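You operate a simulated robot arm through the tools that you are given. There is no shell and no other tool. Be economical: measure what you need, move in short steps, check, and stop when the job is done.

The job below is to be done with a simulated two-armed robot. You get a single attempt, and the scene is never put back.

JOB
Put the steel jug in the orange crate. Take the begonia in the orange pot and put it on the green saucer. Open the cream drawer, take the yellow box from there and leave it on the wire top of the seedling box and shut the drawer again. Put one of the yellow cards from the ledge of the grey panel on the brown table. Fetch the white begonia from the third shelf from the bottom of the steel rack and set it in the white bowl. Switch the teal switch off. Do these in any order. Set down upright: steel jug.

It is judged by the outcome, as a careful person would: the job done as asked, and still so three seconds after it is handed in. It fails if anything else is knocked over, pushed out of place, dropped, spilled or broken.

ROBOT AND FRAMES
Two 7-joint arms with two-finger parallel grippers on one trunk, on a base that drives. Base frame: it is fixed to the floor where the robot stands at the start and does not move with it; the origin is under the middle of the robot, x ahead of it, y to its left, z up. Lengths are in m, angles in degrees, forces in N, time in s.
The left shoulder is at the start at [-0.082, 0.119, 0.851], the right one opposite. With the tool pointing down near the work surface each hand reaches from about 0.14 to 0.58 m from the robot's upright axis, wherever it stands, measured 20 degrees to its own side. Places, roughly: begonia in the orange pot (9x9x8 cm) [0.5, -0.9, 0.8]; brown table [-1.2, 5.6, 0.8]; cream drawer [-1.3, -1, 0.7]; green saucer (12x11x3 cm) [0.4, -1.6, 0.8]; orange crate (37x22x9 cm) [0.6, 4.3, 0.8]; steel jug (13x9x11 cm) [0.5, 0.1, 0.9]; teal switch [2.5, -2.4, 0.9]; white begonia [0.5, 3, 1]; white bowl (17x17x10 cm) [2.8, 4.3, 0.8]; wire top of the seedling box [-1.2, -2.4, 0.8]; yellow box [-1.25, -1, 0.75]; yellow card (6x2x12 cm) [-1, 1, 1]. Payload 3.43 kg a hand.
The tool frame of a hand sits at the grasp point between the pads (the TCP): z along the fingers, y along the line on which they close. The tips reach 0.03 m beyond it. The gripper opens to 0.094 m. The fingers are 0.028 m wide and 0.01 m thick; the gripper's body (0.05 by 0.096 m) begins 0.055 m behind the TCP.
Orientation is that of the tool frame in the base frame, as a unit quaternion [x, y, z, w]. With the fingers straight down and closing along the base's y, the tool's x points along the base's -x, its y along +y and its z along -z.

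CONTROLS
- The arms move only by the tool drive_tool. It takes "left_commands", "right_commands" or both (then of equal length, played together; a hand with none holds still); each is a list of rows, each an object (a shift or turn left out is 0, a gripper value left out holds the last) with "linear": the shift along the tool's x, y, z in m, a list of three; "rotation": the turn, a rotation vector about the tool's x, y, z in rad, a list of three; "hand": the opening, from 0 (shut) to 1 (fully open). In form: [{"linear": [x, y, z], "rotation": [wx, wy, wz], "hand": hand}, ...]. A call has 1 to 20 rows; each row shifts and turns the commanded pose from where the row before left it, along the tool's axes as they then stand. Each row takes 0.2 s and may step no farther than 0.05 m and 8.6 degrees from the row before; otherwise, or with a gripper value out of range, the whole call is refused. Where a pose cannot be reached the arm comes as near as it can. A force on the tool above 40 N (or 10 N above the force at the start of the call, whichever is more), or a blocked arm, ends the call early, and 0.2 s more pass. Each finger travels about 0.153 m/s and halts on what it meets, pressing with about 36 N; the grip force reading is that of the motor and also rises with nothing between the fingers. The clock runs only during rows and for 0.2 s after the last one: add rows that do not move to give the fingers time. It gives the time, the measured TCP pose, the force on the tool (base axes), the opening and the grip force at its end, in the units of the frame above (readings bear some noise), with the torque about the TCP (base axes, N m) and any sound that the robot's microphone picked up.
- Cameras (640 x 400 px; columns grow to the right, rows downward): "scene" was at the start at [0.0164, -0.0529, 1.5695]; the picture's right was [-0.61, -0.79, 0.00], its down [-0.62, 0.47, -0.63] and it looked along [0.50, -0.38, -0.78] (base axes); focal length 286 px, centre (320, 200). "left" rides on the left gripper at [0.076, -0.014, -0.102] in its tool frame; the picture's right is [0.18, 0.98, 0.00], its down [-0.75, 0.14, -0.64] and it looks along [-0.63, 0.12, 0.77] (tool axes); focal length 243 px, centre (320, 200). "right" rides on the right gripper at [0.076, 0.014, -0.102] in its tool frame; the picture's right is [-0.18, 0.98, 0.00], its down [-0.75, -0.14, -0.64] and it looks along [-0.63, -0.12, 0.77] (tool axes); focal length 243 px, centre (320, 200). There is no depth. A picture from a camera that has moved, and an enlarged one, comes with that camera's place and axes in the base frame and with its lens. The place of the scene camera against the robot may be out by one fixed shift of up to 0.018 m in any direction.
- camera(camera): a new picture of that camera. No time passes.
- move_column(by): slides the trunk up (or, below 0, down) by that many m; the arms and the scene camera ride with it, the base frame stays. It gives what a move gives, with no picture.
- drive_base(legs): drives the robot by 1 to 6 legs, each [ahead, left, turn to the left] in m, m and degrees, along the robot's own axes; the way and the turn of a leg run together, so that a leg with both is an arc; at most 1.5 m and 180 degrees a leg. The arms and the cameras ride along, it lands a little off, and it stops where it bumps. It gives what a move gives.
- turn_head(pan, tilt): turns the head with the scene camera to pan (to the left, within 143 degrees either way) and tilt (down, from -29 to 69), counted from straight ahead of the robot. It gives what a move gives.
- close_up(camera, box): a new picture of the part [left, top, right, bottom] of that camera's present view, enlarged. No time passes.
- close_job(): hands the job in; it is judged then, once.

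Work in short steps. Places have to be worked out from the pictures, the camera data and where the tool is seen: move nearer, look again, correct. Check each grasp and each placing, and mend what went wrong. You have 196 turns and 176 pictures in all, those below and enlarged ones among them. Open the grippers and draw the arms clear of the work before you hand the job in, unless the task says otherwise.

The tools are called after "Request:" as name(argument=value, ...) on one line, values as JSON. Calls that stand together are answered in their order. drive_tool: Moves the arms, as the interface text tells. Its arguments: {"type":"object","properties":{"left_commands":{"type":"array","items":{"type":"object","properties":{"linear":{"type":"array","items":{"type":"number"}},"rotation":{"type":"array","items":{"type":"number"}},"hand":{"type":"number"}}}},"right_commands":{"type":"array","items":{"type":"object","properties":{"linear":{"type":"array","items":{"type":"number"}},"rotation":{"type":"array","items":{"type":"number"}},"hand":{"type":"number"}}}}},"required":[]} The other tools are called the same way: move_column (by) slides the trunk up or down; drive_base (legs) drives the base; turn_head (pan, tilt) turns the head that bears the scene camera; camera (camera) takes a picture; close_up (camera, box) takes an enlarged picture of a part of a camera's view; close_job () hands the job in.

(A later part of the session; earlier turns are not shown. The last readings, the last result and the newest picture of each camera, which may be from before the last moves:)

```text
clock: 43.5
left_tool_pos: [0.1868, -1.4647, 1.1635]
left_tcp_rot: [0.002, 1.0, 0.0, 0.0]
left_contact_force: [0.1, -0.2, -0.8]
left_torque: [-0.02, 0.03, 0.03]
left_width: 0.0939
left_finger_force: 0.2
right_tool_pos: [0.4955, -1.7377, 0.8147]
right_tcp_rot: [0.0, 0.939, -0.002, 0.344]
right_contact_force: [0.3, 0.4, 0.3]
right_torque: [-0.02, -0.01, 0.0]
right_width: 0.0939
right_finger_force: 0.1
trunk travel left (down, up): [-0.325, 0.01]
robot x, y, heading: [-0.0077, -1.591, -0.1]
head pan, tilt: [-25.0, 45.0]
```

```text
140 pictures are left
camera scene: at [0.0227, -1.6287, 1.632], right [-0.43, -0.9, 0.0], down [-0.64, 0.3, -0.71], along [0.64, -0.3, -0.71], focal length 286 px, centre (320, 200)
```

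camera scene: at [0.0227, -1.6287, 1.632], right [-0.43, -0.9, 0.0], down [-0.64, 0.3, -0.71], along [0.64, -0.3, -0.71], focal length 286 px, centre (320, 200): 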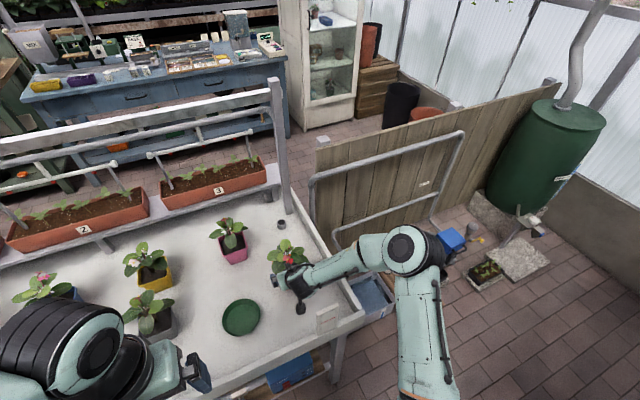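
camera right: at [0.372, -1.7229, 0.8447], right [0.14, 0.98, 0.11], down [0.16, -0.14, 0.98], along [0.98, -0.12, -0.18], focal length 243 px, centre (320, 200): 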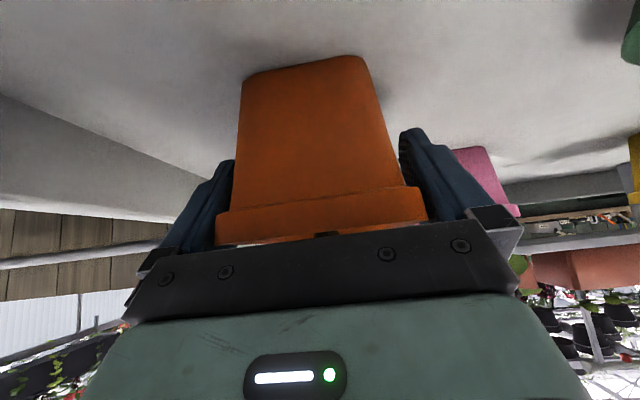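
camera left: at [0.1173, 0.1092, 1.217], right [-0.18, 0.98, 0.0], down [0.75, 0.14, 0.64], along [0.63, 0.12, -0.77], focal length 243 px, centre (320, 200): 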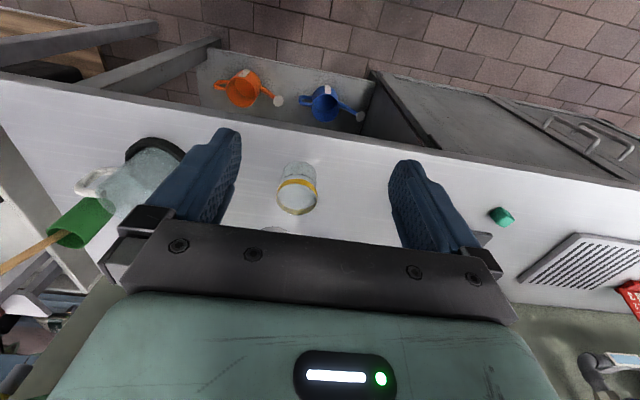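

Rim lip is between the fingers now. Closing and lifting 16 cm.

Request:
drive_tool(right_commands=[{"hand": 0.5}, {"hand": 0.2}, {"hand": 0.2}, {"linear": [-0.0064, 0, -0.0077]}, {"linear": [-0.0129, 0, -0.0153]}, {"linear": [-0.0257, 0, -0.0306]}, {"linear": [-0.0257, 0, -0.0306]}, {"linear": [-0.0257, 0, -0.0306]}, {}])

Request:
camera(camera="right")

Request:
camera(camera="scene")

```text
clock: 45.5
left_tool_pos: [0.1867, -1.4656, 1.1622]
left_tcp_rot: [0.002, 1.0, 0.0, 0.0]
left_contact_force: [-0.2, 0.4, -0.2]
left_torque: [0.02, 0.0, 0.01]
left_width: 0.0941
left_finger_force: 0.0
right_tool_pos: [0.4933, -1.7376, 0.9664]
right_tcp_rot: [-0.001, 0.939, -0.002, 0.344]
right_contact_force: [0.2, 0.6, -2.4]
right_torque: [0.01, 0.02, 0.03]
right_width: 0.0891
right_finger_force: 36.1
trunk travel left (down, up): [-0.325, 0.01]
robot x, y, heading: [-0.0055, -1.5899, -0.4]
head pan, tilt: [-25.0, 45.0]
```

```text
139 pictures are left
camera right: at [0.3698, -1.7229, 0.9955], right [0.14, 0.98, 0.11], down [0.16, -0.14, 0.98], along [0.98, -0.12, -0.18], focal length 243 px, centre (320, 200)
```

right: 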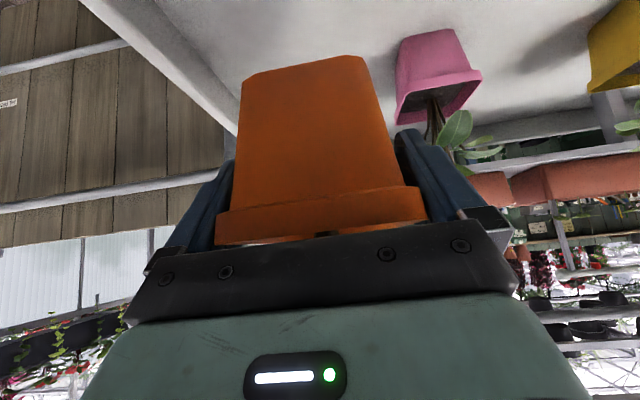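

```text
138 pictures are left
camera scene: at [0.0231, -1.6289, 1.632], right [-0.43, -0.9, 0.0], down [-0.64, 0.3, -0.71], along [0.64, -0.3, -0.71], focal length 286 px, centre (320, 200)
```

scene: 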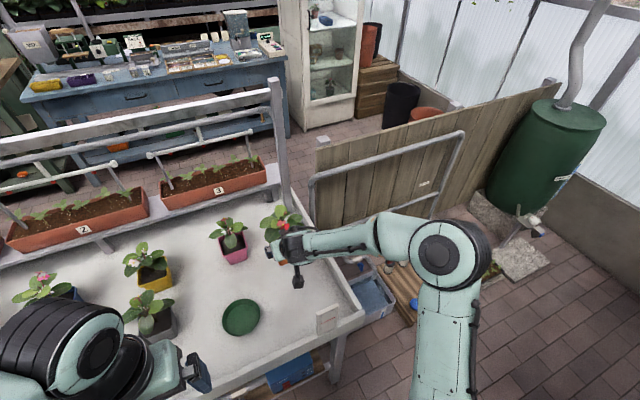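

Held well. Drive left ~0.17 to bring the pot over the saucer, then look.

Request:
drive_base(legs=[[0, 0.175, 0]])

Request:
drive_tool(right_commands=[{"linear": [0.023, 0, -0.0193]}, {"linear": [0.023, 0, -0.0193]}])

Request:
camera(camera="right")

Request:
camera(camera="scene")

```text
clock: 47.7
left_tool_pos: [0.187, -1.2905, 1.1636]
left_tcp_rot: [0.002, 1.0, 0.0, 0.0]
left_contact_force: [0.6, 0.4, -0.3]
left_torque: [0.03, 0.0, -0.04]
left_width: 0.0943
left_finger_force: 0.0
right_tool_pos: [0.4946, -1.5611, 0.9652]
right_tcp_rot: [-0.002, 0.939, -0.001, 0.344]
right_contact_force: [-0.3, 0.6, -1.8]
right_torque: [0.02, 0.01, 0.03]
right_width: 0.0888
right_finger_force: 36.4
trunk travel left (down, up): [-0.325, 0.01]
robot x, y, heading: [-0.0061, -1.4108, -0.1]
head pan, tilt: [-25.0, 45.0]
```

```text
clock: 48.3
left_tool_pos: [0.1863, -1.2909, 1.1628]
left_tcp_rot: [0.001, 1.0, 0.0, 0.001]
left_contact_force: [0.4, -0.6, -0.1]
left_torque: [0.02, -0.01, -0.01]
left_width: 0.094
left_finger_force: 0.1
right_tool_pos: [0.4345, -1.5619, 0.9642]
right_tcp_rot: [-0.002, 0.939, -0.001, 0.343]
right_contact_force: [-0.1, -0.6, -3.5]
right_torque: [0.0, 0.01, 0.05]
right_width: 0.089
right_finger_force: 36.0
trunk travel left (down, up): [-0.325, 0.01]
robot x, y, heading: [-0.007, -1.413, 0.2]
head pan, tilt: [-25.0, 45.0]
```

```text
137 pictures are left
camera right: at [0.3096, -1.5473, 0.9939], right [0.14, 0.98, 0.11], down [0.16, -0.14, 0.98], along [0.98, -0.12, -0.18], focal length 243 px, centre (320, 200)
```

right: 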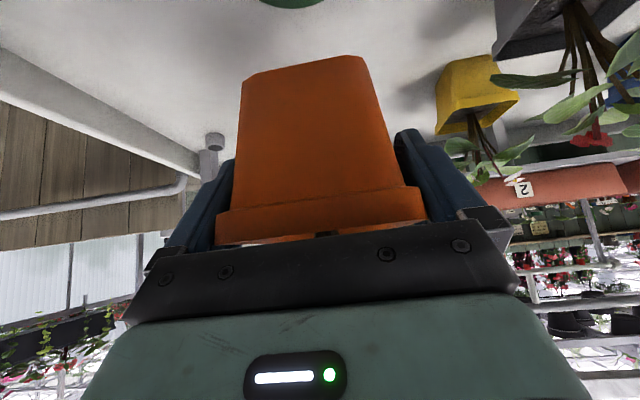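

```text
136 pictures are left
camera scene: at [0.0226, -1.4536, 1.632], right [-0.42, -0.91, 0.0], down [-0.64, 0.3, -0.71], along [0.64, -0.3, -0.71], focal length 286 px, centre (320, 200)
```

scene: 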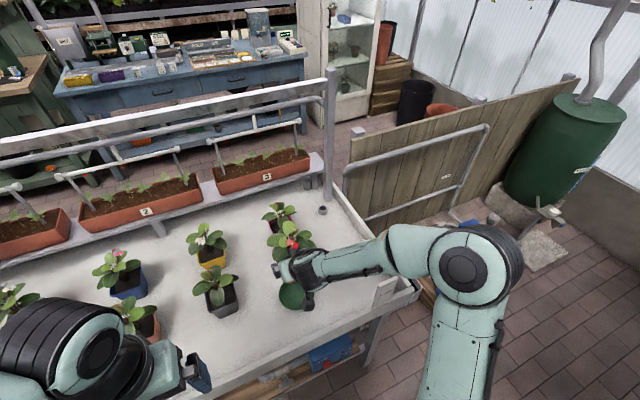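

The saucer is just out of the hand camera's view; I draw back 9 cm to see it whole.

Request:
drive_tool(right_commands=[{"linear": [0.0345, 0, -0.029]}, {"linear": [0.0345, 0, -0.029]}, {}])

Request:
camera(camera="right")

Request:
close_up(camera="scene", box=[220, 220, 380, 320])

```text
clock: 49.1
left_tool_pos: [0.1887, -1.2904, 1.1625]
left_tcp_rot: [0.001, 1.0, 0.0, -0.001]
left_contact_force: [0.2, -0.2, 0.4]
left_torque: [0.02, 0.0, 0.02]
left_width: 0.0941
left_finger_force: 0.0
right_tool_pos: [0.3448, -1.5622, 0.961]
right_tcp_rot: [-0.002, 0.939, -0.002, 0.344]
right_contact_force: [-0.7, 0.5, -2.5]
right_torque: [0.0, 0.01, -0.04]
right_width: 0.0889
right_finger_force: 35.9
trunk travel left (down, up): [-0.325, 0.01]
robot x, y, heading: [-0.0053, -1.4128, -0.1]
head pan, tilt: [-25.0, 45.0]
```

```text
135 pictures are left
camera right: at [0.2214, -1.5471, 0.99], right [0.14, 0.98, 0.11], down [0.16, -0.14, 0.98], along [0.98, -0.12, -0.18], focal length 243 px, centre (320, 200)
```

right: 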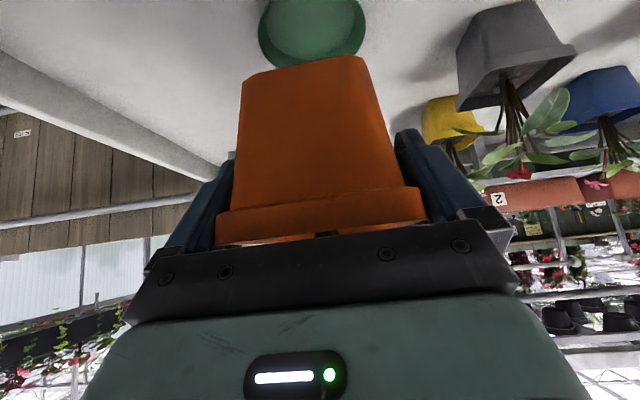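

```text
4.00 times, centred on (300, 270) of scene
camera zoom: at [0.0242, -1.454, 1.632], right [-0.42, -0.91, 0.0], down [-0.64, 0.3, -0.71], along [0.64, -0.3, -0.71], focal length 1142 px, centre (400, -80)
```

zoom: 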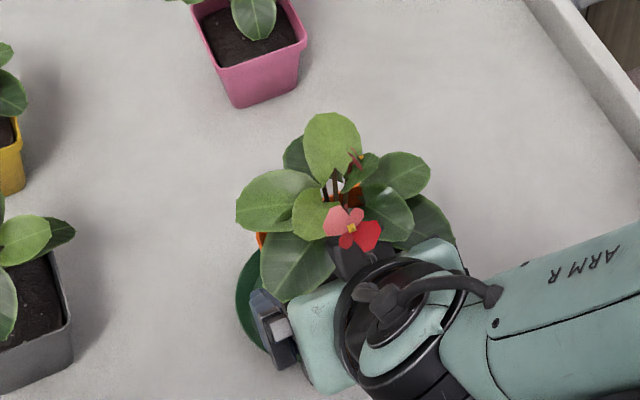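

Saucer centre ≈(0.447, -1.558). Moving the pot over it and lowering to 2 cm above.

Request:
drive_tool(right_commands=[{"linear": [-0.031, 0.002, 0.026]}, {"linear": [-0.031, 0.002, 0.026]}, {"linear": [0.0193, 0, 0.023]}, {"linear": [0.0193, 0, 0.023]}, {"linear": [0.0193, 0, 0.023]}, {"linear": [0.0193, 0, 0.023]}, {}])

Request:
camera(camera="right")

Request:
close_up(camera="scene", box=[220, 220, 380, 320])

```text
clock: 50.7
left_tool_pos: [0.1878, -1.2889, 1.1636]
left_tcp_rot: [0.001, 1.0, 0.0, 0.0]
left_contact_force: [0.3, 0.0, -0.8]
left_torque: [0.01, 0.02, -0.03]
left_width: 0.0935
left_finger_force: 0.0
right_tool_pos: [0.4256, -1.5575, 0.8415]
right_tcp_rot: [-0.002, 0.939, -0.001, 0.344]
right_contact_force: [-0.2, -0.2, -2.6]
right_torque: [-0.02, 0.02, 0.01]
right_width: 0.0888
right_finger_force: 36.1
trunk travel left (down, up): [-0.325, 0.01]
robot x, y, heading: [-0.0075, -1.4151, -0.2]
head pan, tilt: [-25.0, 45.0]
```

```text
133 pictures are left
camera right: at [0.3018, -1.544, 0.8709], right [0.14, 0.98, 0.11], down [0.16, -0.14, 0.98], along [0.98, -0.12, -0.18], focal length 243 px, centre (320, 200)
```

right: 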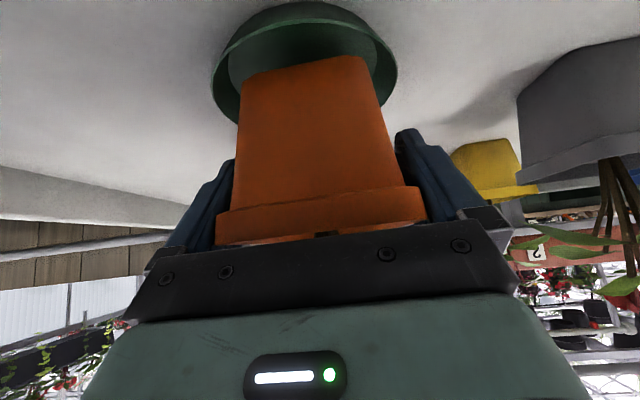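

```text
4.00 times, centred on (300, 270) of scene
camera zoom: at [0.023, -1.4535, 1.632], right [-0.42, -0.91, 0.0], down [-0.64, 0.3, -0.71], along [0.64, -0.3, -0.71], focal length 1142 px, centre (400, -80)
```

zoom: 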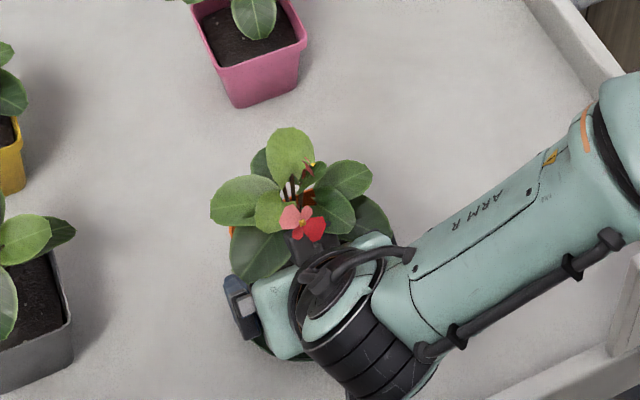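

Pot is ~7 mm too far and 3 mm off sideways relative to the saucer; correct and lower.

Request:
drive_tool(right_commands=[{"linear": [0.0046, 0.003, -0.0039]}, {"linear": [0.0064, 0, 0.0077]}, {"linear": [0.0032, 0, 0.0038]}, {"linear": [0.0019, 0, 0.0023]}, {}])

Request:
camera(camera="right")

```text
clock: 51.9
left_tool_pos: [0.1868, -1.2905, 1.1639]
left_tcp_rot: [0.0, 1.0, 0.0, 0.0]
left_contact_force: [-0.3, 0.0, 0.3]
left_torque: [-0.01, 0.0, -0.03]
left_width: 0.094
left_finger_force: 0.1
right_tool_pos: [0.42, -1.5552, 0.8285]
right_tcp_rot: [-0.002, 0.938, -0.003, 0.346]
right_contact_force: [3.4, -4.9, 17.9]
right_torque: [0.05, 0.19, 0.02]
right_width: 0.0889
right_finger_force: 35.8
trunk travel left (down, up): [-0.325, 0.01]
robot x, y, heading: [-0.0047, -1.4098, -0.2]
head pan, tilt: [-25.0, 45.0]
```

```text
131 pictures are left
camera right: at [0.2961, -1.5416, 0.8577], right [0.14, 0.98, 0.11], down [0.16, -0.14, 0.98], along [0.98, -0.12, -0.17], focal length 243 px, centre (320, 200)
```

right: 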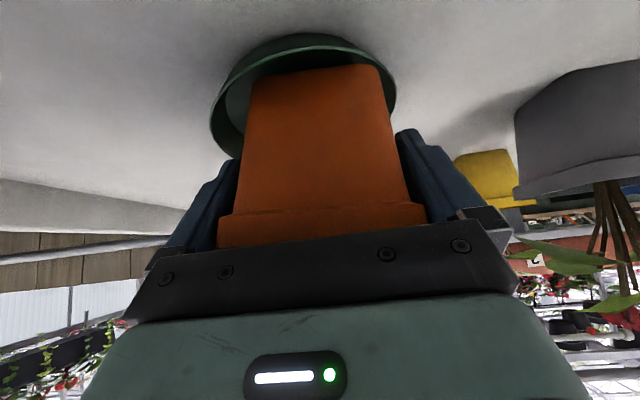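

Contact on the near and +y wall of the saucer (force pushes +x, −y). I lift slightly, shift (+4 mm, −6 mm), and lower again.

Request:
drive_tool(right_commands=[{"linear": [-0.0039, 0, -0.0046]}, {"linear": [-0.0031, -0.006, 0.0026]}, {"linear": [0.0032, 0, 0.0038]}, {"linear": [0.0019, 0, 0.0023]}, {}])

Request:
camera(camera="right")

```text
clock: 53.1
left_tool_pos: [0.1864, -1.2907, 1.1628]
left_tcp_rot: [0.001, 1.0, 0.0, 0.0]
left_contact_force: [0.1, 0.8, 0.4]
left_torque: [-0.04, 0.0, 0.01]
left_width: 0.094
left_finger_force: 0.2
right_tool_pos: [0.4243, -1.5611, 0.8271]
right_tcp_rot: [-0.002, 0.939, -0.002, 0.345]
right_contact_force: [3.1, 0.7, 11.8]
right_torque: [0.39, 0.13, -0.07]
right_width: 0.0886
right_finger_force: 36.1
trunk travel left (down, up): [-0.325, 0.01]
robot x, y, heading: [-0.0055, -1.4157, 0.1]
head pan, tilt: [-25.0, 45.0]
```

```text
130 pictures are left
camera right: at [0.2998, -1.5471, 0.8562], right [0.14, 0.98, 0.11], down [0.16, -0.14, 0.98], along [0.98, -0.12, -0.17], focal length 243 px, centre (320, 200)
```

right: 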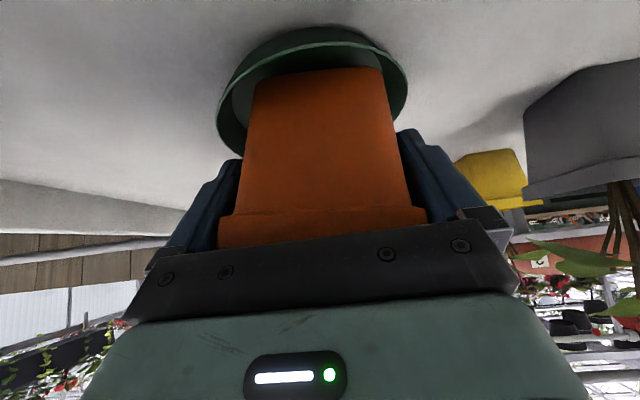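

Slightly more −y/+x centring (3 mm), then press lightly.

Request:
drive_tool(right_commands=[{"linear": [-0.0026, 0, -0.0031]}, {"linear": [-0.0023, -0.003, 0.0019]}, {"linear": [0.0026, 0, 0.0031]}, {"linear": [0.0013, 0, 0.0015]}, {}])

Request:
close_up(camera="right", box=[180, 0, 440, 200])

Request:
close_up(camera="scene", box=[220, 220, 380, 320])

```text
clock: 54.3
left_tool_pos: [0.1887, -1.2896, 1.1641]
left_tcp_rot: [0.001, 1.0, 0.0, -0.001]
left_contact_force: [-0.1, -0.4, -0.2]
left_torque: [0.01, -0.02, -0.03]
left_width: 0.094
left_finger_force: 0.1
right_tool_pos: [0.4255, -1.5646, 0.8239]
right_tcp_rot: [-0.002, 0.939, -0.002, 0.344]
right_contact_force: [-0.3, -0.8, -3.1]
right_torque: [0.01, 0.05, -0.01]
right_width: 0.0886
right_finger_force: 35.8
trunk travel left (down, up): [-0.325, 0.01]
robot x, y, heading: [-0.0061, -1.4129, -0.1]
head pan, tilt: [-25.0, 45.0]
```

```text
2.00 times, centred on (310, 100) of right
camera zoom: at [0.3022, -1.5501, 0.8529], right [0.14, 0.98, 0.11], down [0.16, -0.14, 0.98], along [0.98, -0.12, -0.18], focal length 485 px, centre (340, 400)
```

zoom: 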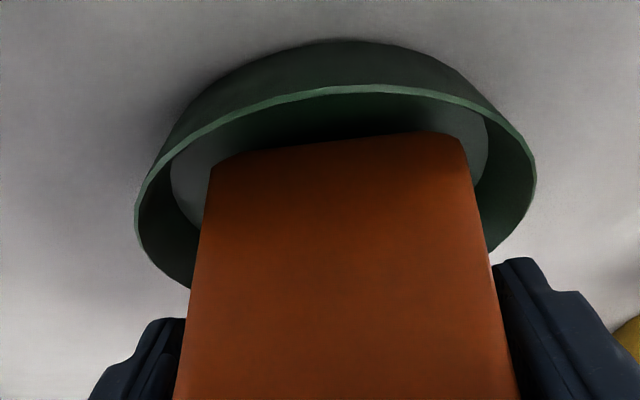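

```text
4.00 times, centred on (300, 270) of scene
camera zoom: at [0.0233, -1.4538, 1.632], right [-0.42, -0.91, 0.0], down [-0.64, 0.3, -0.71], along [0.64, -0.3, -0.71], focal length 1142 px, centre (400, -80)
```

zoom: 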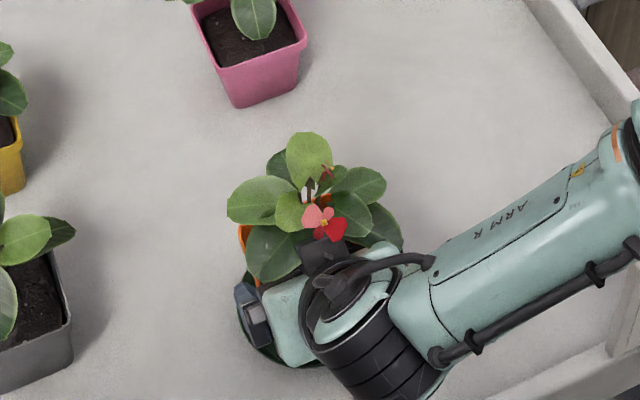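

Now it's inside without wall contact. Lower to touch the floor of the saucer.

Request:
drive_tool(right_commands=[{"linear": [0.0013, -0.002, 0.0015]}, {"linear": [0.0013, 0, 0.0015]}, {"linear": [0.0013, 0, 0.0015]}, {}])

```text
clock: 55.3
left_tool_pos: [0.1873, -1.2916, 1.1642]
left_tcp_rot: [0.001, 1.0, 0.001, 0.0]
left_contact_force: [-0.1, -0.6, 0.2]
left_torque: [-0.01, 0.02, 0.04]
left_width: 0.0941
left_finger_force: 0.1
right_tool_pos: [0.4268, -1.5679, 0.818]
right_tcp_rot: [-0.002, 0.939, -0.001, 0.344]
right_contact_force: [-0.6, 1.1, -3.3]
right_torque: [0.01, 0.03, 0.02]
right_width: 0.089
right_finger_force: 36.2
trunk travel left (down, up): [-0.325, 0.01]
robot x, y, heading: [-0.0068, -1.4143, -0.0]
head pan, tilt: [-25.0, 45.0]
```

Request:
drive_tool(right_commands=[{"linear": [0.0013, 0, 0.0015]}, {"linear": [0.0013, 0, 0.0015]}, {}])

Request:
close_up(camera="right", box=[180, 0, 440, 200])

```text
clock: 56.1
left_tool_pos: [0.1867, -1.289, 1.1639]
left_tcp_rot: [0.001, 1.0, -0.001, 0.0]
left_contact_force: [-0.2, 0.4, 0.1]
left_torque: [-0.03, 0.03, 0.01]
left_width: 0.0941
left_finger_force: 0.0
right_tool_pos: [0.4277, -1.5674, 0.8171]
right_tcp_rot: [-0.003, 0.938, -0.002, 0.347]
right_contact_force: [-1.5, -0.4, 16.6]
right_torque: [-0.5, -0.04, -0.08]
right_width: 0.0885
right_finger_force: 35.6
trunk travel left (down, up): [-0.325, 0.01]
robot x, y, heading: [-0.0047, -1.4132, -0.2]
head pan, tilt: [-25.0, 45.0]
```

```text
2.00 times, centred on (310, 100) of right
camera zoom: at [0.3031, -1.5526, 0.845], right [0.14, 0.98, 0.11], down [0.16, -0.14, 0.98], along [0.98, -0.12, -0.17], focal length 485 px, centre (340, 400)
```

zoom: 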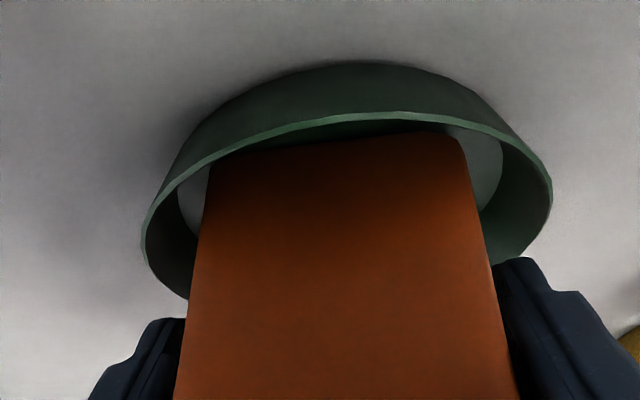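

Firm vertical contact on the saucer floor, centred. Release and withdraw along the finger axis.

Request:
drive_tool(right_commands=[{"hand": 1.0}, {"hand": 1.0}, {"hand": 1.0}, {"linear": [0, 0, -0.015]}, {"linear": [0, 0, -0.03]}, {"linear": [0, 0, -0.04]}, {"linear": [0, 0, -0.045]}, {"linear": [0, 0, -0.045]}, {"linear": [-0.03, 0, -0.035]}, {"linear": [-0.03, 0, -0.035]}])

Request:
camera(camera="scene")

Request:
camera(camera="right")

```text
clock: 58.3
left_tool_pos: [0.187, -1.2905, 1.1641]
left_tcp_rot: [0.0, 1.0, 0.001, 0.0]
left_contact_force: [0.0, 0.6, -0.4]
left_torque: [-0.02, -0.01, 0.04]
left_width: 0.0941
left_finger_force: 0.0
right_tool_pos: [0.334, -1.5644, 1.0435]
right_tcp_rot: [-0.002, 0.938, -0.001, 0.346]
right_contact_force: [0.5, 0.2, 0.1]
right_torque: [0.03, -0.01, -0.01]
right_width: 0.0938
right_finger_force: 0.1
right hand out of reach, approached as far as the arm can: row 8
trunk travel left (down, up): [-0.325, 0.01]
robot x, y, heading: [-0.0027, -1.412, -0.1]
head pan, tilt: [-25.0, 45.0]
```

```text
126 pictures are left
camera scene: at [0.0222, -1.4539, 1.632], right [-0.42, -0.91, 0.0], down [-0.64, 0.3, -0.71], along [0.64, -0.3, -0.71], focal length 286 px, centre (320, 200)
```

scene: 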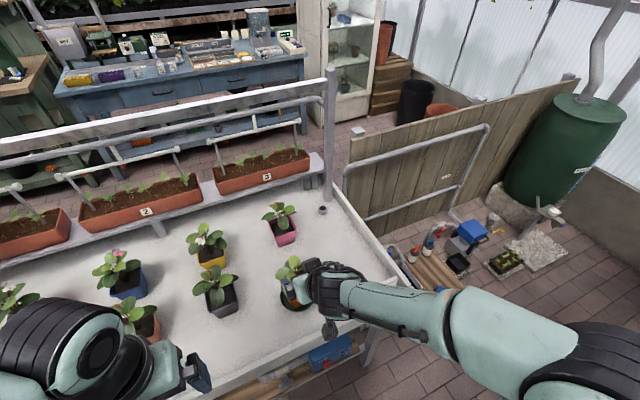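

```text
125 pictures are left
camera right: at [0.2098, -1.5501, 1.0732], right [0.14, 0.98, 0.12], down [0.16, -0.14, 0.98], along [0.98, -0.12, -0.17], focal length 243 px, centre (320, 200)
```

right: 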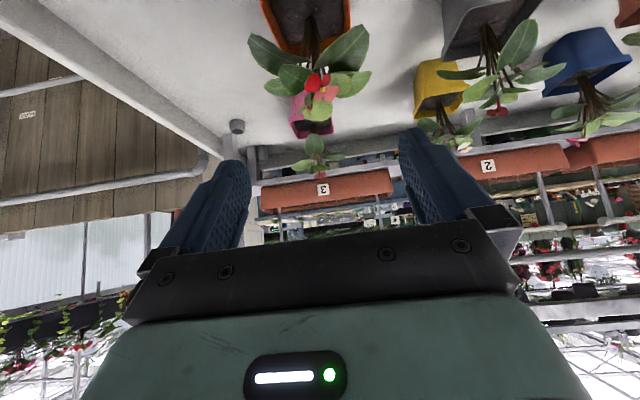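

Begonia sits on the saucer, nothing else moved. Now look toward the teal switch (2.5, -2.4) to find the way.

Request:
turn_head(pan=-22, tilt=18)

Request:
camera(camera="scene")

Request:
turn_head(pan=-75, tilt=25)

Request:
camera(camera="scene")

```text
clock: 59.2
left_tool_pos: [0.1881, -1.2892, 1.1631]
left_tcp_rot: [0.001, 1.0, 0.0, 0.001]
left_contact_force: [0.1, 0.5, 0.5]
left_torque: [0.02, 0.0, 0.0]
left_width: 0.0938
left_finger_force: 0.0
right_tool_pos: [0.3344, -1.5654, 1.0422]
right_tcp_rot: [-0.002, 0.939, -0.002, 0.345]
right_contact_force: [-1.3, 0.0, 0.8]
right_torque: [-0.02, 0.0, 0.01]
right_width: 0.0939
right_finger_force: 0.1
trunk travel left (down, up): [-0.325, 0.01]
robot x, y, heading: [-0.0068, -1.4137, 0.1]
head pan, tilt: [-22.0, 18.0]
```

```text
124 pictures are left
camera scene: at [0.0358, -1.4544, 1.6739], right [-0.38, -0.93, 0.0], down [-0.29, 0.12, -0.95], along [0.88, -0.36, -0.31], focal length 286 px, centre (320, 200)
```

scene: 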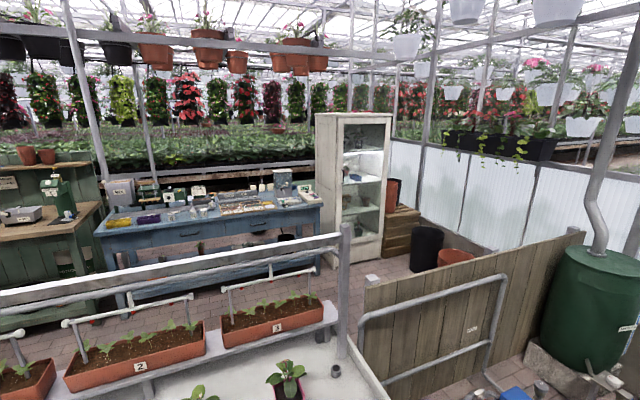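

```text
clock: 60.4
left_tool_pos: [0.1871, -1.291, 1.1643]
left_tcp_rot: [0.001, 1.0, 0.0, 0.0]
left_contact_force: [0.5, 0.3, 0.6]
left_torque: [-0.01, -0.02, 0.04]
left_width: 0.0941
left_finger_force: 0.2
right_tool_pos: [0.3348, -1.5657, 1.0438]
right_tcp_rot: [-0.002, 0.939, -0.002, 0.344]
right_contact_force: [1.0, -0.2, 0.3]
right_torque: [0.02, 0.01, 0.01]
right_width: 0.0942
right_finger_force: 0.1
trunk travel left (down, up): [-0.325, 0.01]
robot x, y, heading: [-0.006, -1.4137, -0.0]
head pan, tilt: [-75.0, 25.0]
```

```text
123 pictures are left
camera scene: at [-0.0268, -1.5083, 1.6626], right [-0.97, -0.26, 0.0], down [-0.11, 0.41, -0.91], along [0.23, -0.88, -0.42], focal length 286 px, centre (320, 200)
```

scene: 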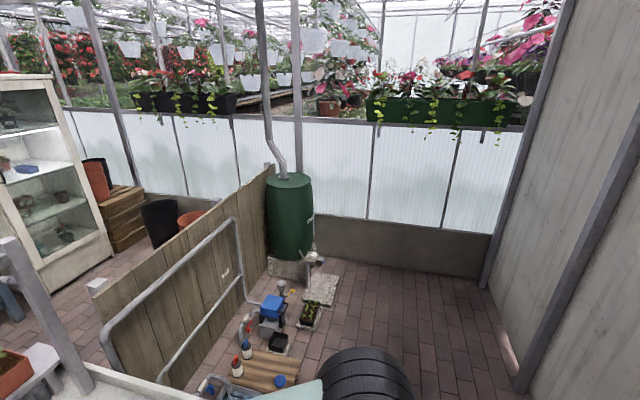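

The switch is beyond the fence; that side must be reached from the north. Next the west side: look towards the drawer and seedling box.

Request:
turn_head(pan=-125, tilt=25)

Request:
camera(camera="scene")

Request:
turn_head(pan=143, tilt=25)

Request:
camera(camera="scene")

```text
clock: 61.6
left_tool_pos: [0.187, -1.2901, 1.1632]
left_tcp_rot: [0.001, 1.0, 0.0, 0.0]
left_contact_force: [0.8, -0.3, -0.2]
left_torque: [0.0, -0.02, 0.01]
left_width: 0.0937
left_finger_force: 0.0
right_tool_pos: [0.3337, -1.5637, 1.0425]
right_tcp_rot: [-0.002, 0.939, -0.002, 0.344]
right_contact_force: [0.0, -0.3, -0.1]
right_torque: [0.01, 0.01, 0.03]
right_width: 0.094
right_finger_force: 0.0
trunk travel left (down, up): [-0.325, 0.01]
robot x, y, heading: [-0.0023, -1.4136, -0.4]
head pan, tilt: [-125.0, 25.0]
```

```text
122 pictures are left
camera scene: at [-0.1035, -1.4947, 1.6626], right [-0.82, 0.57, 0.0], down [0.24, 0.35, -0.91], along [-0.52, -0.74, -0.42], focal length 286 px, centre (320, 200)
```

scene: 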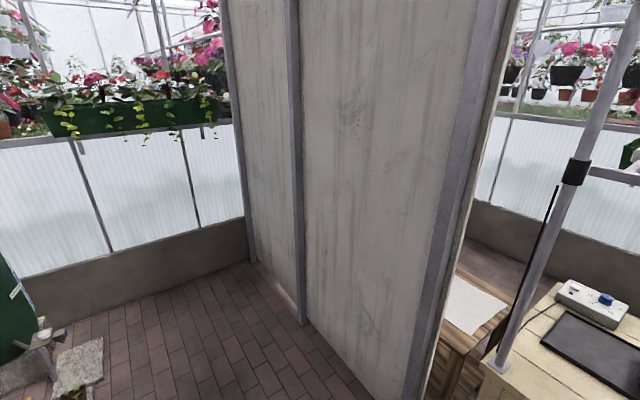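

```text
clock: 65.3
left_tool_pos: [0.1881, -1.29, 1.164]
left_tcp_rot: [0.001, 1.0, 0.0, -0.001]
left_contact_force: [0.8, 0.0, 0.5]
left_torque: [0.0, 0.02, 0.01]
left_width: 0.094
left_finger_force: 0.0
right_tool_pos: [0.3342, -1.5646, 1.0423]
right_tcp_rot: [-0.003, 0.939, -0.001, 0.343]
right_contact_force: [-0.4, 0.4, 0.3]
right_torque: [-0.02, -0.02, 0.04]
right_width: 0.0944
right_finger_force: 0.0
trunk travel left (down, up): [-0.325, 0.01]
robot x, y, heading: [-0.0042, -1.412, -0.0]
head pan, tilt: [143.0, 25.0]
```

```text
121 pictures are left
camera scene: at [-0.1241, -1.3637, 1.6626], right [0.6, 0.8, 0.0], down [0.34, -0.26, -0.91], along [-0.72, 0.55, -0.42], focal length 286 px, centre (320, 200)
```

scene: 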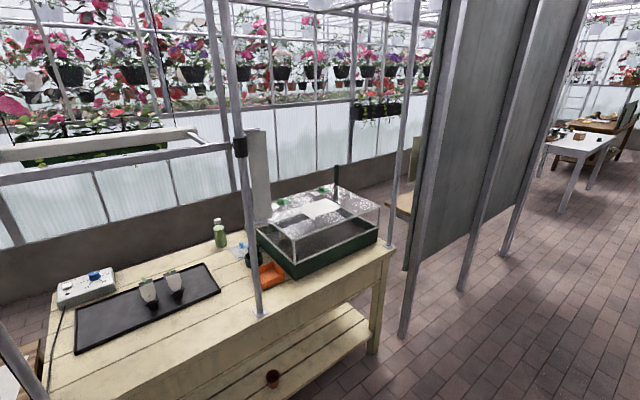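

The drawer, grey-panel ledge and seedling box must be accessed from the west side; the way round is north of the grey panel (y≈1.6–2.9). I drive north along the aisle first, slightly back from the benches.

Request:
drive_base(legs=[[-0.2, 0.5, 0], [0, 1.5, 0], [0, 1.5, 0], [0, 0.15, 0]])

Request:
turn_head(pan=130, tilt=25)

Request:
camera(camera="scene")

```text
clock: 97.1
left_tool_pos: [0.0294, 2.3056, 1.164]
left_tcp_rot: [0.019, 1.0, 0.0, -0.001]
left_contact_force: [-0.1, 0.2, 0.6]
left_torque: [0.0, -0.01, 0.02]
left_width: 0.0943
left_finger_force: 0.2
right_tool_pos: [0.1666, 2.0261, 1.0429]
right_tcp_rot: [0.014, 0.939, -0.007, 0.344]
right_contact_force: [0.1, 0.7, -0.4]
right_torque: [-0.03, 0.02, 0.0]
right_width: 0.0939
right_finger_force: 0.0
trunk travel left (down, up): [-0.325, 0.01]
robot x, y, heading: [-0.1719, 2.1876, -2.2]
head pan, tilt: [143.0, 25.0]
```

```text
clock: 97.9
left_tool_pos: [0.0284, 2.3052, 1.1629]
left_tcp_rot: [0.019, 1.0, 0.0, 0.0]
left_contact_force: [-0.2, 0.3, 0.8]
left_torque: [0.02, -0.03, -0.03]
left_width: 0.094
left_finger_force: 0.1
right_tool_pos: [0.1673, 2.0257, 1.0432]
right_tcp_rot: [0.014, 0.939, -0.008, 0.344]
right_contact_force: [-0.1, 0.0, 0.3]
right_torque: [-0.03, -0.02, -0.01]
right_width: 0.0938
right_finger_force: 0.1
trunk travel left (down, up): [-0.325, 0.01]
robot x, y, heading: [-0.1696, 2.1893, -2.3]
head pan, tilt: [130.0, 25.0]
```

```text
120 pictures are left
camera scene: at [-0.2701, 2.2572, 1.6626], right [0.79, 0.62, 0.0], down [0.26, -0.33, -0.91], along [-0.56, 0.71, -0.42], focal length 286 px, centre (320, 200)
```

scene: 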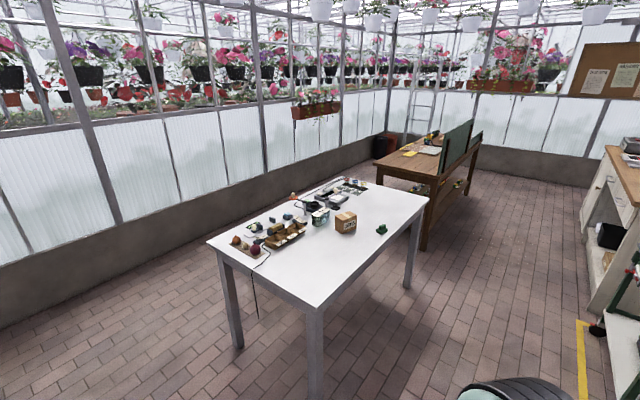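

Clear floor behind me (white table starts at y≈2.95). Back westward to x≈-1.9 then right (south) toward the panel's far side.

Request:
drive_base(legs=[[0, 0, 2.2], [-0.9, 0.05, 0], [-0.85, 0, 0], [0, -0.9, 0]])

Request:
turn_head(pan=-10, tilt=25)

Request:
camera(camera="scene")

Request:
turn_head(pan=-75, tilt=20)

Request:
camera(camera="scene")

```text
clock: 114.9
left_tool_pos: [-1.6955, 1.4644, 1.163]
left_tcp_rot: [0.004, 1.0, 0.001, 0.0]
left_contact_force: [0.6, 0.6, -0.7]
left_torque: [0.02, -0.01, 0.01]
left_width: 0.0941
left_finger_force: 0.0
right_tool_pos: [-1.5504, 1.189, 1.0429]
right_tcp_rot: [0.001, 0.939, -0.003, 0.344]
right_contact_force: [-0.9, -0.1, -0.8]
right_torque: [0.06, 0.03, -0.03]
right_width: 0.0938
right_finger_force: 0.0
trunk travel left (down, up): [-0.325, 0.01]
robot x, y, heading: [-1.891, 1.3424, -0.2]
head pan, tilt: [130.0, 25.0]
```

```text
clock: 117.1
left_tool_pos: [-1.6964, 1.4649, 1.1637]
left_tcp_rot: [0.002, 1.0, 0.0, 0.001]
left_contact_force: [-0.3, -0.2, 0.2]
left_torque: [0.01, -0.02, 0.02]
left_width: 0.0938
left_finger_force: 0.1
right_tool_pos: [-1.551, 1.1894, 1.043]
right_tcp_rot: [0.0, 0.939, -0.002, 0.344]
right_contact_force: [0.3, 0.5, 0.0]
right_torque: [0.0, 0.0, 0.0]
right_width: 0.094
right_finger_force: 0.1
trunk travel left (down, up): [-0.325, 0.01]
robot x, y, heading: [-1.8921, 1.3448, -0.5]
head pan, tilt: [-10.0, 25.0]
```

```text
119 pictures are left
camera scene: at [-1.8444, 1.3202, 1.6626], right [-0.18, -0.98, 0.0], down [-0.42, 0.08, -0.91], along [0.89, -0.16, -0.42], focal length 286 px, centre (320, 200)
```

scene: 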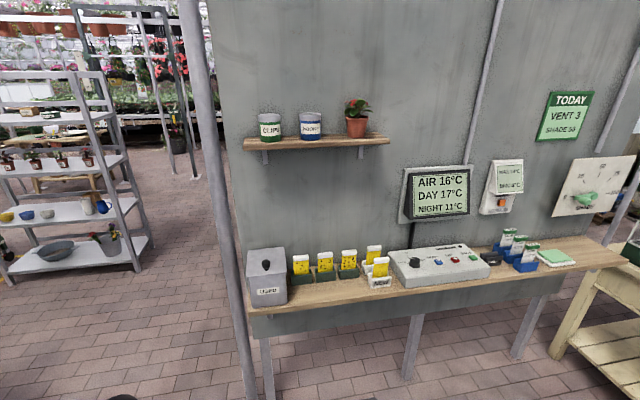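

```text
clock: 118.5
left_tool_pos: [-1.6961, 1.463, 1.163]
left_tcp_rot: [0.003, 1.0, 0.0, 0.0]
left_contact_force: [-0.3, -0.7, 0.5]
left_torque: [-0.01, 0.0, 0.02]
left_width: 0.094
left_finger_force: 0.1
right_tool_pos: [-1.5524, 1.189, 1.0431]
right_tcp_rot: [0.001, 0.939, -0.002, 0.343]
right_contact_force: [0.6, 0.2, 0.0]
right_torque: [-0.02, 0.0, 0.0]
right_width: 0.094
right_finger_force: 0.1
trunk travel left (down, up): [-0.325, 0.01]
robot x, y, heading: [-1.8901, 1.3431, -0.6]
head pan, tilt: [-75.0, 20.0]
```

```text
118 pictures are left
camera scene: at [-1.9115, 1.2467, 1.6707], right [-0.97, -0.25, 0.0], down [-0.09, 0.33, -0.94], along [0.24, -0.91, -0.34], focal length 286 px, centre (320, 200)
```

scene: 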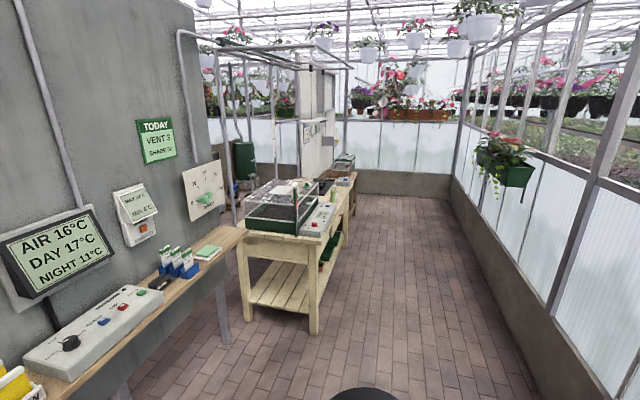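

Found: cards on the ledge (west face), and the cream bench further south with its front at x≈-1.45. I drive south to the drawer first.

Request:
drive_base(legs=[[-0.05, -1.2, 0.4], [0, -1.0, 0]])

Request:
turn_head(pan=0, tilt=42)

Request:
camera(camera="scene")

Request:
turn_head(pan=-60, tilt=30)

Request:
camera(camera="scene")

```text
clock: 137.7
left_tool_pos: [-1.7571, -0.7037, 1.1632]
left_tcp_rot: [-0.006, 1.0, 0.001, 0.0]
left_contact_force: [-0.2, 0.3, 0.9]
left_torque: [-0.03, 0.02, -0.04]
left_width: 0.094
left_finger_force: 0.0
right_tool_pos: [-1.6062, -0.9766, 1.0435]
right_tcp_rot: [-0.008, 0.939, 0.001, 0.343]
right_contact_force: [0.3, 0.6, -0.3]
right_torque: [-0.01, -0.01, 0.0]
right_width: 0.0941
right_finger_force: 0.1
trunk travel left (down, up): [-0.325, 0.01]
robot x, y, heading: [-1.9439, -0.8285, 0.4]
head pan, tilt: [-75.0, 20.0]
```

```text
clock: 139.2
left_tool_pos: [-1.7565, -0.704, 1.1634]
left_tcp_rot: [-0.007, 1.0, 0.0, 0.0]
left_contact_force: [-0.8, -0.6, 0.4]
left_torque: [-0.01, 0.01, -0.01]
left_width: 0.0941
left_finger_force: 0.0
right_tool_pos: [-1.6053, -0.9753, 1.0429]
right_tcp_rot: [-0.008, 0.939, 0.001, 0.344]
right_contact_force: [-0.2, 0.6, -0.5]
right_torque: [-0.01, 0.0, -0.02]
right_width: 0.0942
right_finger_force: 0.0
trunk travel left (down, up): [-0.325, 0.01]
robot x, y, heading: [-1.9485, -0.8257, 0.6]
head pan, tilt: [0.0, 42.0]
```

```text
117 pictures are left
camera scene: at [-1.9093, -0.8346, 1.6363], right [0.01, -1.0, 0.0], down [-0.67, -0.01, -0.74], along [0.74, 0.01, -0.67], focal length 286 px, centre (320, 200)
```

scene: 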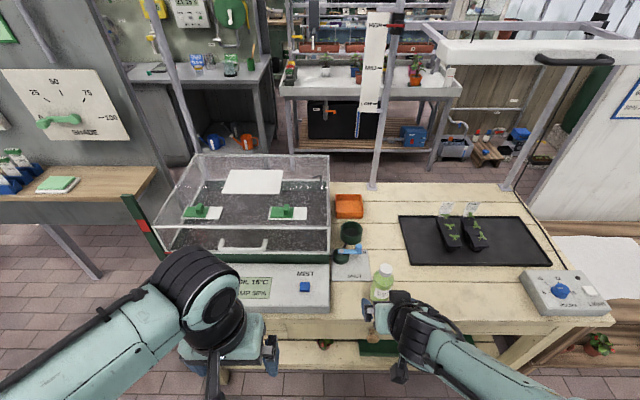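

```text
clock: 140.5
left_tool_pos: [-1.7572, -0.7043, 1.163]
left_tcp_rot: [-0.006, 1.0, 0.0, 0.0]
left_contact_force: [0.9, 0.2, 1.0]
left_torque: [0.05, -0.01, 0.04]
left_width: 0.0943
left_finger_force: 0.0
right_tool_pos: [-1.6069, -0.9756, 1.0434]
right_tcp_rot: [-0.008, 0.939, 0.001, 0.344]
right_contact_force: [0.6, 0.3, -1.0]
right_torque: [0.0, 0.0, 0.0]
right_width: 0.0937
right_finger_force: 0.1
trunk travel left (down, up): [-0.325, 0.01]
robot x, y, heading: [-1.9467, -0.8328, 0.6]
head pan, tilt: [-60.0, 30.0]
```

```text
116 pictures are left
camera scene: at [-1.9467, -0.9132, 1.6546], right [-0.86, -0.51, 0.0], down [-0.26, 0.43, -0.87], along [0.44, -0.74, -0.5], focal length 286 px, centre (320, 200)
```

scene: 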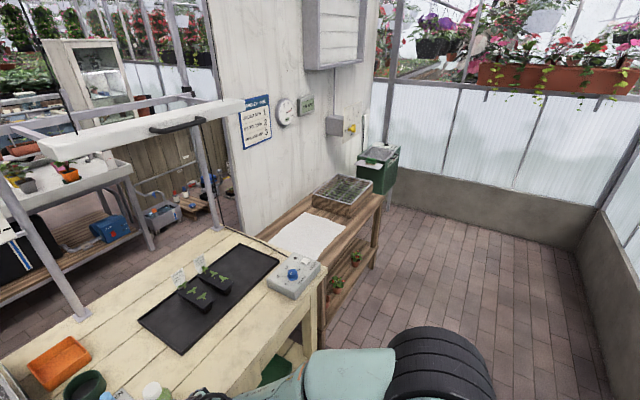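

The seedling box (wire top) is to the south. To see the drawer front I back up a bit and tilt down.

Request:
drive_base(legs=[[-0.4, -0.1, 0]])

Request:
turn_head(pan=0, tilt=48)

Request:
camera(camera="scene")

```text
clock: 143.1
left_tool_pos: [-2.1555, -0.8067, 1.1641]
left_tcp_rot: [-0.006, 1.0, 0.0, 0.0]
left_contact_force: [0.7, -1.0, 0.4]
left_torque: [0.01, -0.01, -0.02]
left_width: 0.094
left_finger_force: 0.0
right_tool_pos: [-2.0043, -1.08, 1.0433]
right_tcp_rot: [-0.007, 0.939, 0.001, 0.344]
right_contact_force: [-0.9, -0.4, -0.6]
right_torque: [-0.01, -0.01, 0.02]
right_width: 0.094
right_finger_force: 0.0
trunk travel left (down, up): [-0.325, 0.01]
robot x, y, heading: [-2.3473, -0.9306, 0.4]
head pan, tilt: [-60.0, 30.0]
```

```text
clock: 144.4
left_tool_pos: [-2.1559, -0.8062, 1.163]
left_tcp_rot: [-0.005, 1.0, 0.0, 0.0]
left_contact_force: [0.4, 0.3, 0.1]
left_torque: [0.01, -0.01, 0.02]
left_width: 0.0941
left_finger_force: 0.0
right_tool_pos: [-2.0048, -1.0783, 1.0432]
right_tcp_rot: [-0.007, 0.939, 0.0, 0.344]
right_contact_force: [0.0, 0.1, 0.5]
right_torque: [-0.04, 0.0, 0.0]
right_width: 0.0936
right_finger_force: 0.1
trunk travel left (down, up): [-0.325, 0.01]
robot x, y, heading: [-2.346, -0.9328, 0.9]
head pan, tilt: [0.0, 48.0]
```

```text
115 pictures are left
camera scene: at [-2.3134, -0.9374, 1.6278], right [0.01, -1.0, 0.0], down [-0.74, -0.01, -0.67], along [0.67, 0.01, -0.74], focal length 286 px, centre (320, 200)
```

scene: 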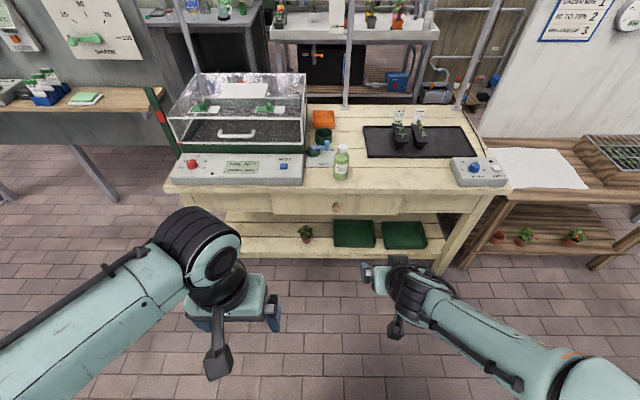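

Request:
close_up(camera="scene", box=[220, 140, 460, 290])

Request:
camera(camera="left")

Request:
camera(camera="right")

```text
2.67 times, centred on (340, 215) of scene
camera zoom: at [-2.3134, -0.9374, 1.6278], right [0.01, -1.0, 0.0], down [-0.74, -0.01, -0.67], along [0.67, 0.01, -0.74], focal length 761 px, centre (267, 160)
```

zoom: 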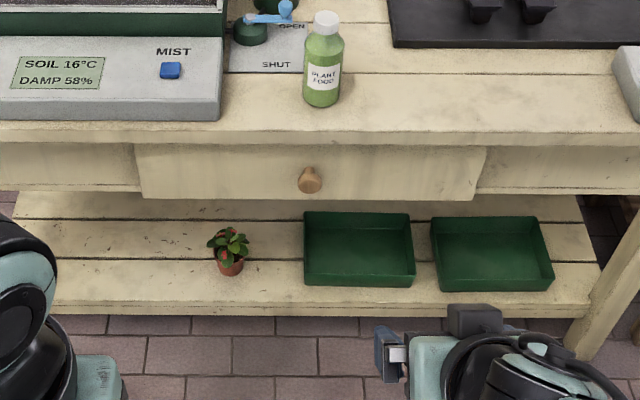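

```text
113 pictures are left
camera left: at [-2.231, -0.8214, 1.267], right [-0.19, 0.98, 0.0], down [0.75, 0.15, 0.64], along [0.63, 0.12, -0.77], focal length 243 px, centre (320, 200)
```

left: 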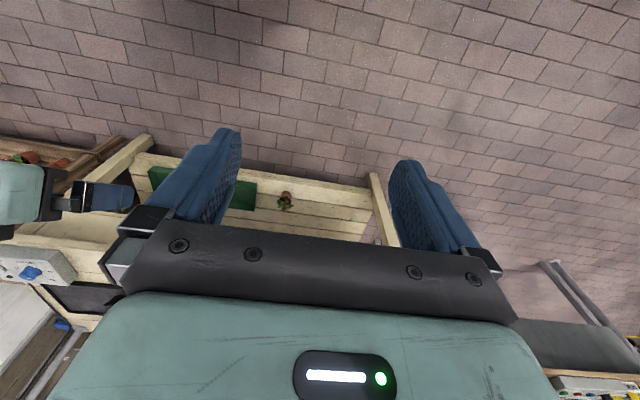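

```text
112 pictures are left
camera right: at [-2.1296, -1.0661, 1.0727], right [0.13, 0.99, 0.11], down [0.16, -0.13, 0.98], along [0.98, -0.11, -0.18], focal length 243 px, centre (320, 200)
```

right: 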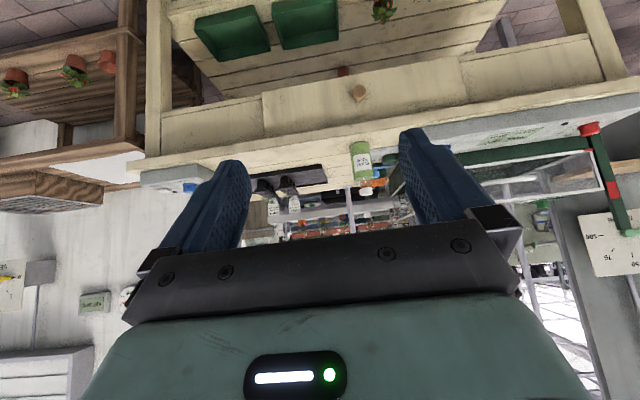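

Knob triangulated at (-1.474, -0.994, 0.65). I lower the trunk 0.25 and pitch the right hand to horizontal, pointing at the drawer.

Request:
move_column(by=-0.25)

Request:
drive_tool(right_commands=[{"linear": [-0.0306, 0, 0.0257]}, {"linear": [-0.0306, 0, 0.0257]}, {"linear": [-0.0153, 0, 0.013]}, {"rotation": [0, -0.1247, 0]}, {"rotation": [0, -0.1247, 0]}, {"rotation": [0, -0.1247, 0]}, {"rotation": [0, -0.1247, 0]}, {"rotation": [0, -0.1247, 0]}, {"rotation": [0, -0.1247, 0]}, {"rotation": [0, -0.1247, 0]}, {}])

Request:
camera(camera="right")

Request:
camera(camera="scene")

```text
clock: 146.9
left_tool_pos: [-2.156, -0.8066, 0.9141]
left_tcp_rot: [-0.004, 1.0, -0.001, 0.0]
left_contact_force: [-0.2, 0.0, -0.5]
left_torque: [0.02, 0.0, 0.0]
left_width: 0.094
left_finger_force: 0.1
right_tool_pos: [-2.0053, -1.0789, 0.793]
right_tcp_rot: [-0.007, 0.939, 0.0, 0.344]
right_contact_force: [0.6, 1.3, -0.2]
right_torque: [0.03, -0.02, 0.03]
right_width: 0.0941
right_finger_force: 0.0
trunk travel left (down, up): [-0.075, 0.26]
robot x, y, heading: [-2.345, -0.9302, 0.8]
head pan, tilt: [0.0, 48.0]
```

```text
clock: 149.3
left_tool_pos: [-2.1558, -0.8077, 0.9124]
left_tcp_rot: [-0.005, 1.0, 0.0, 0.0]
left_contact_force: [-0.5, 0.0, -0.2]
left_torque: [-0.03, 0.0, 0.0]
left_width: 0.0941
left_finger_force: 0.1
right_tool_pos: [-1.9052, -1.0788, 0.7939]
right_tcp_rot: [-0.007, 0.789, 0.002, 0.614]
right_contact_force: [0.0, 0.3, -0.5]
right_torque: [-0.01, 0.02, 0.01]
right_width: 0.0938
right_finger_force: 0.2
right hand out of reach, approached as far as the arm can: row 9, 10
trunk travel left (down, up): [-0.075, 0.26]
robot x, y, heading: [-2.348, -0.9291, 0.5]
head pan, tilt: [0.0, 48.0]
```

```text
111 pictures are left
camera right: at [-2.0235, -1.0653, 0.7446], right [0.03, 0.98, 0.17], down [-0.44, -0.14, 0.89], along [0.9, -0.1, 0.43], focal length 243 px, centre (320, 200)
```

right: 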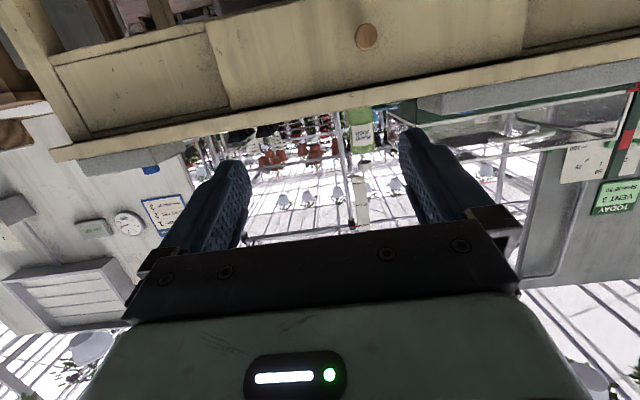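

```text
110 pictures are left
camera scene: at [-2.2832, -0.937, 1.3674], right [0.01, -1.0, 0.0], down [-0.74, -0.01, -0.67], along [0.67, 0.01, -0.74], focal length 286 px, centre (320, 200)
```

scene: 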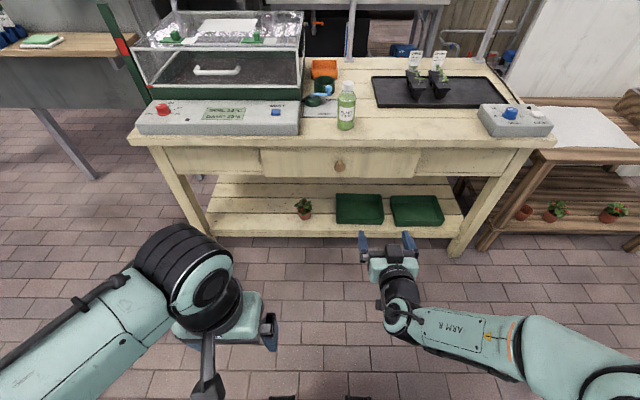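

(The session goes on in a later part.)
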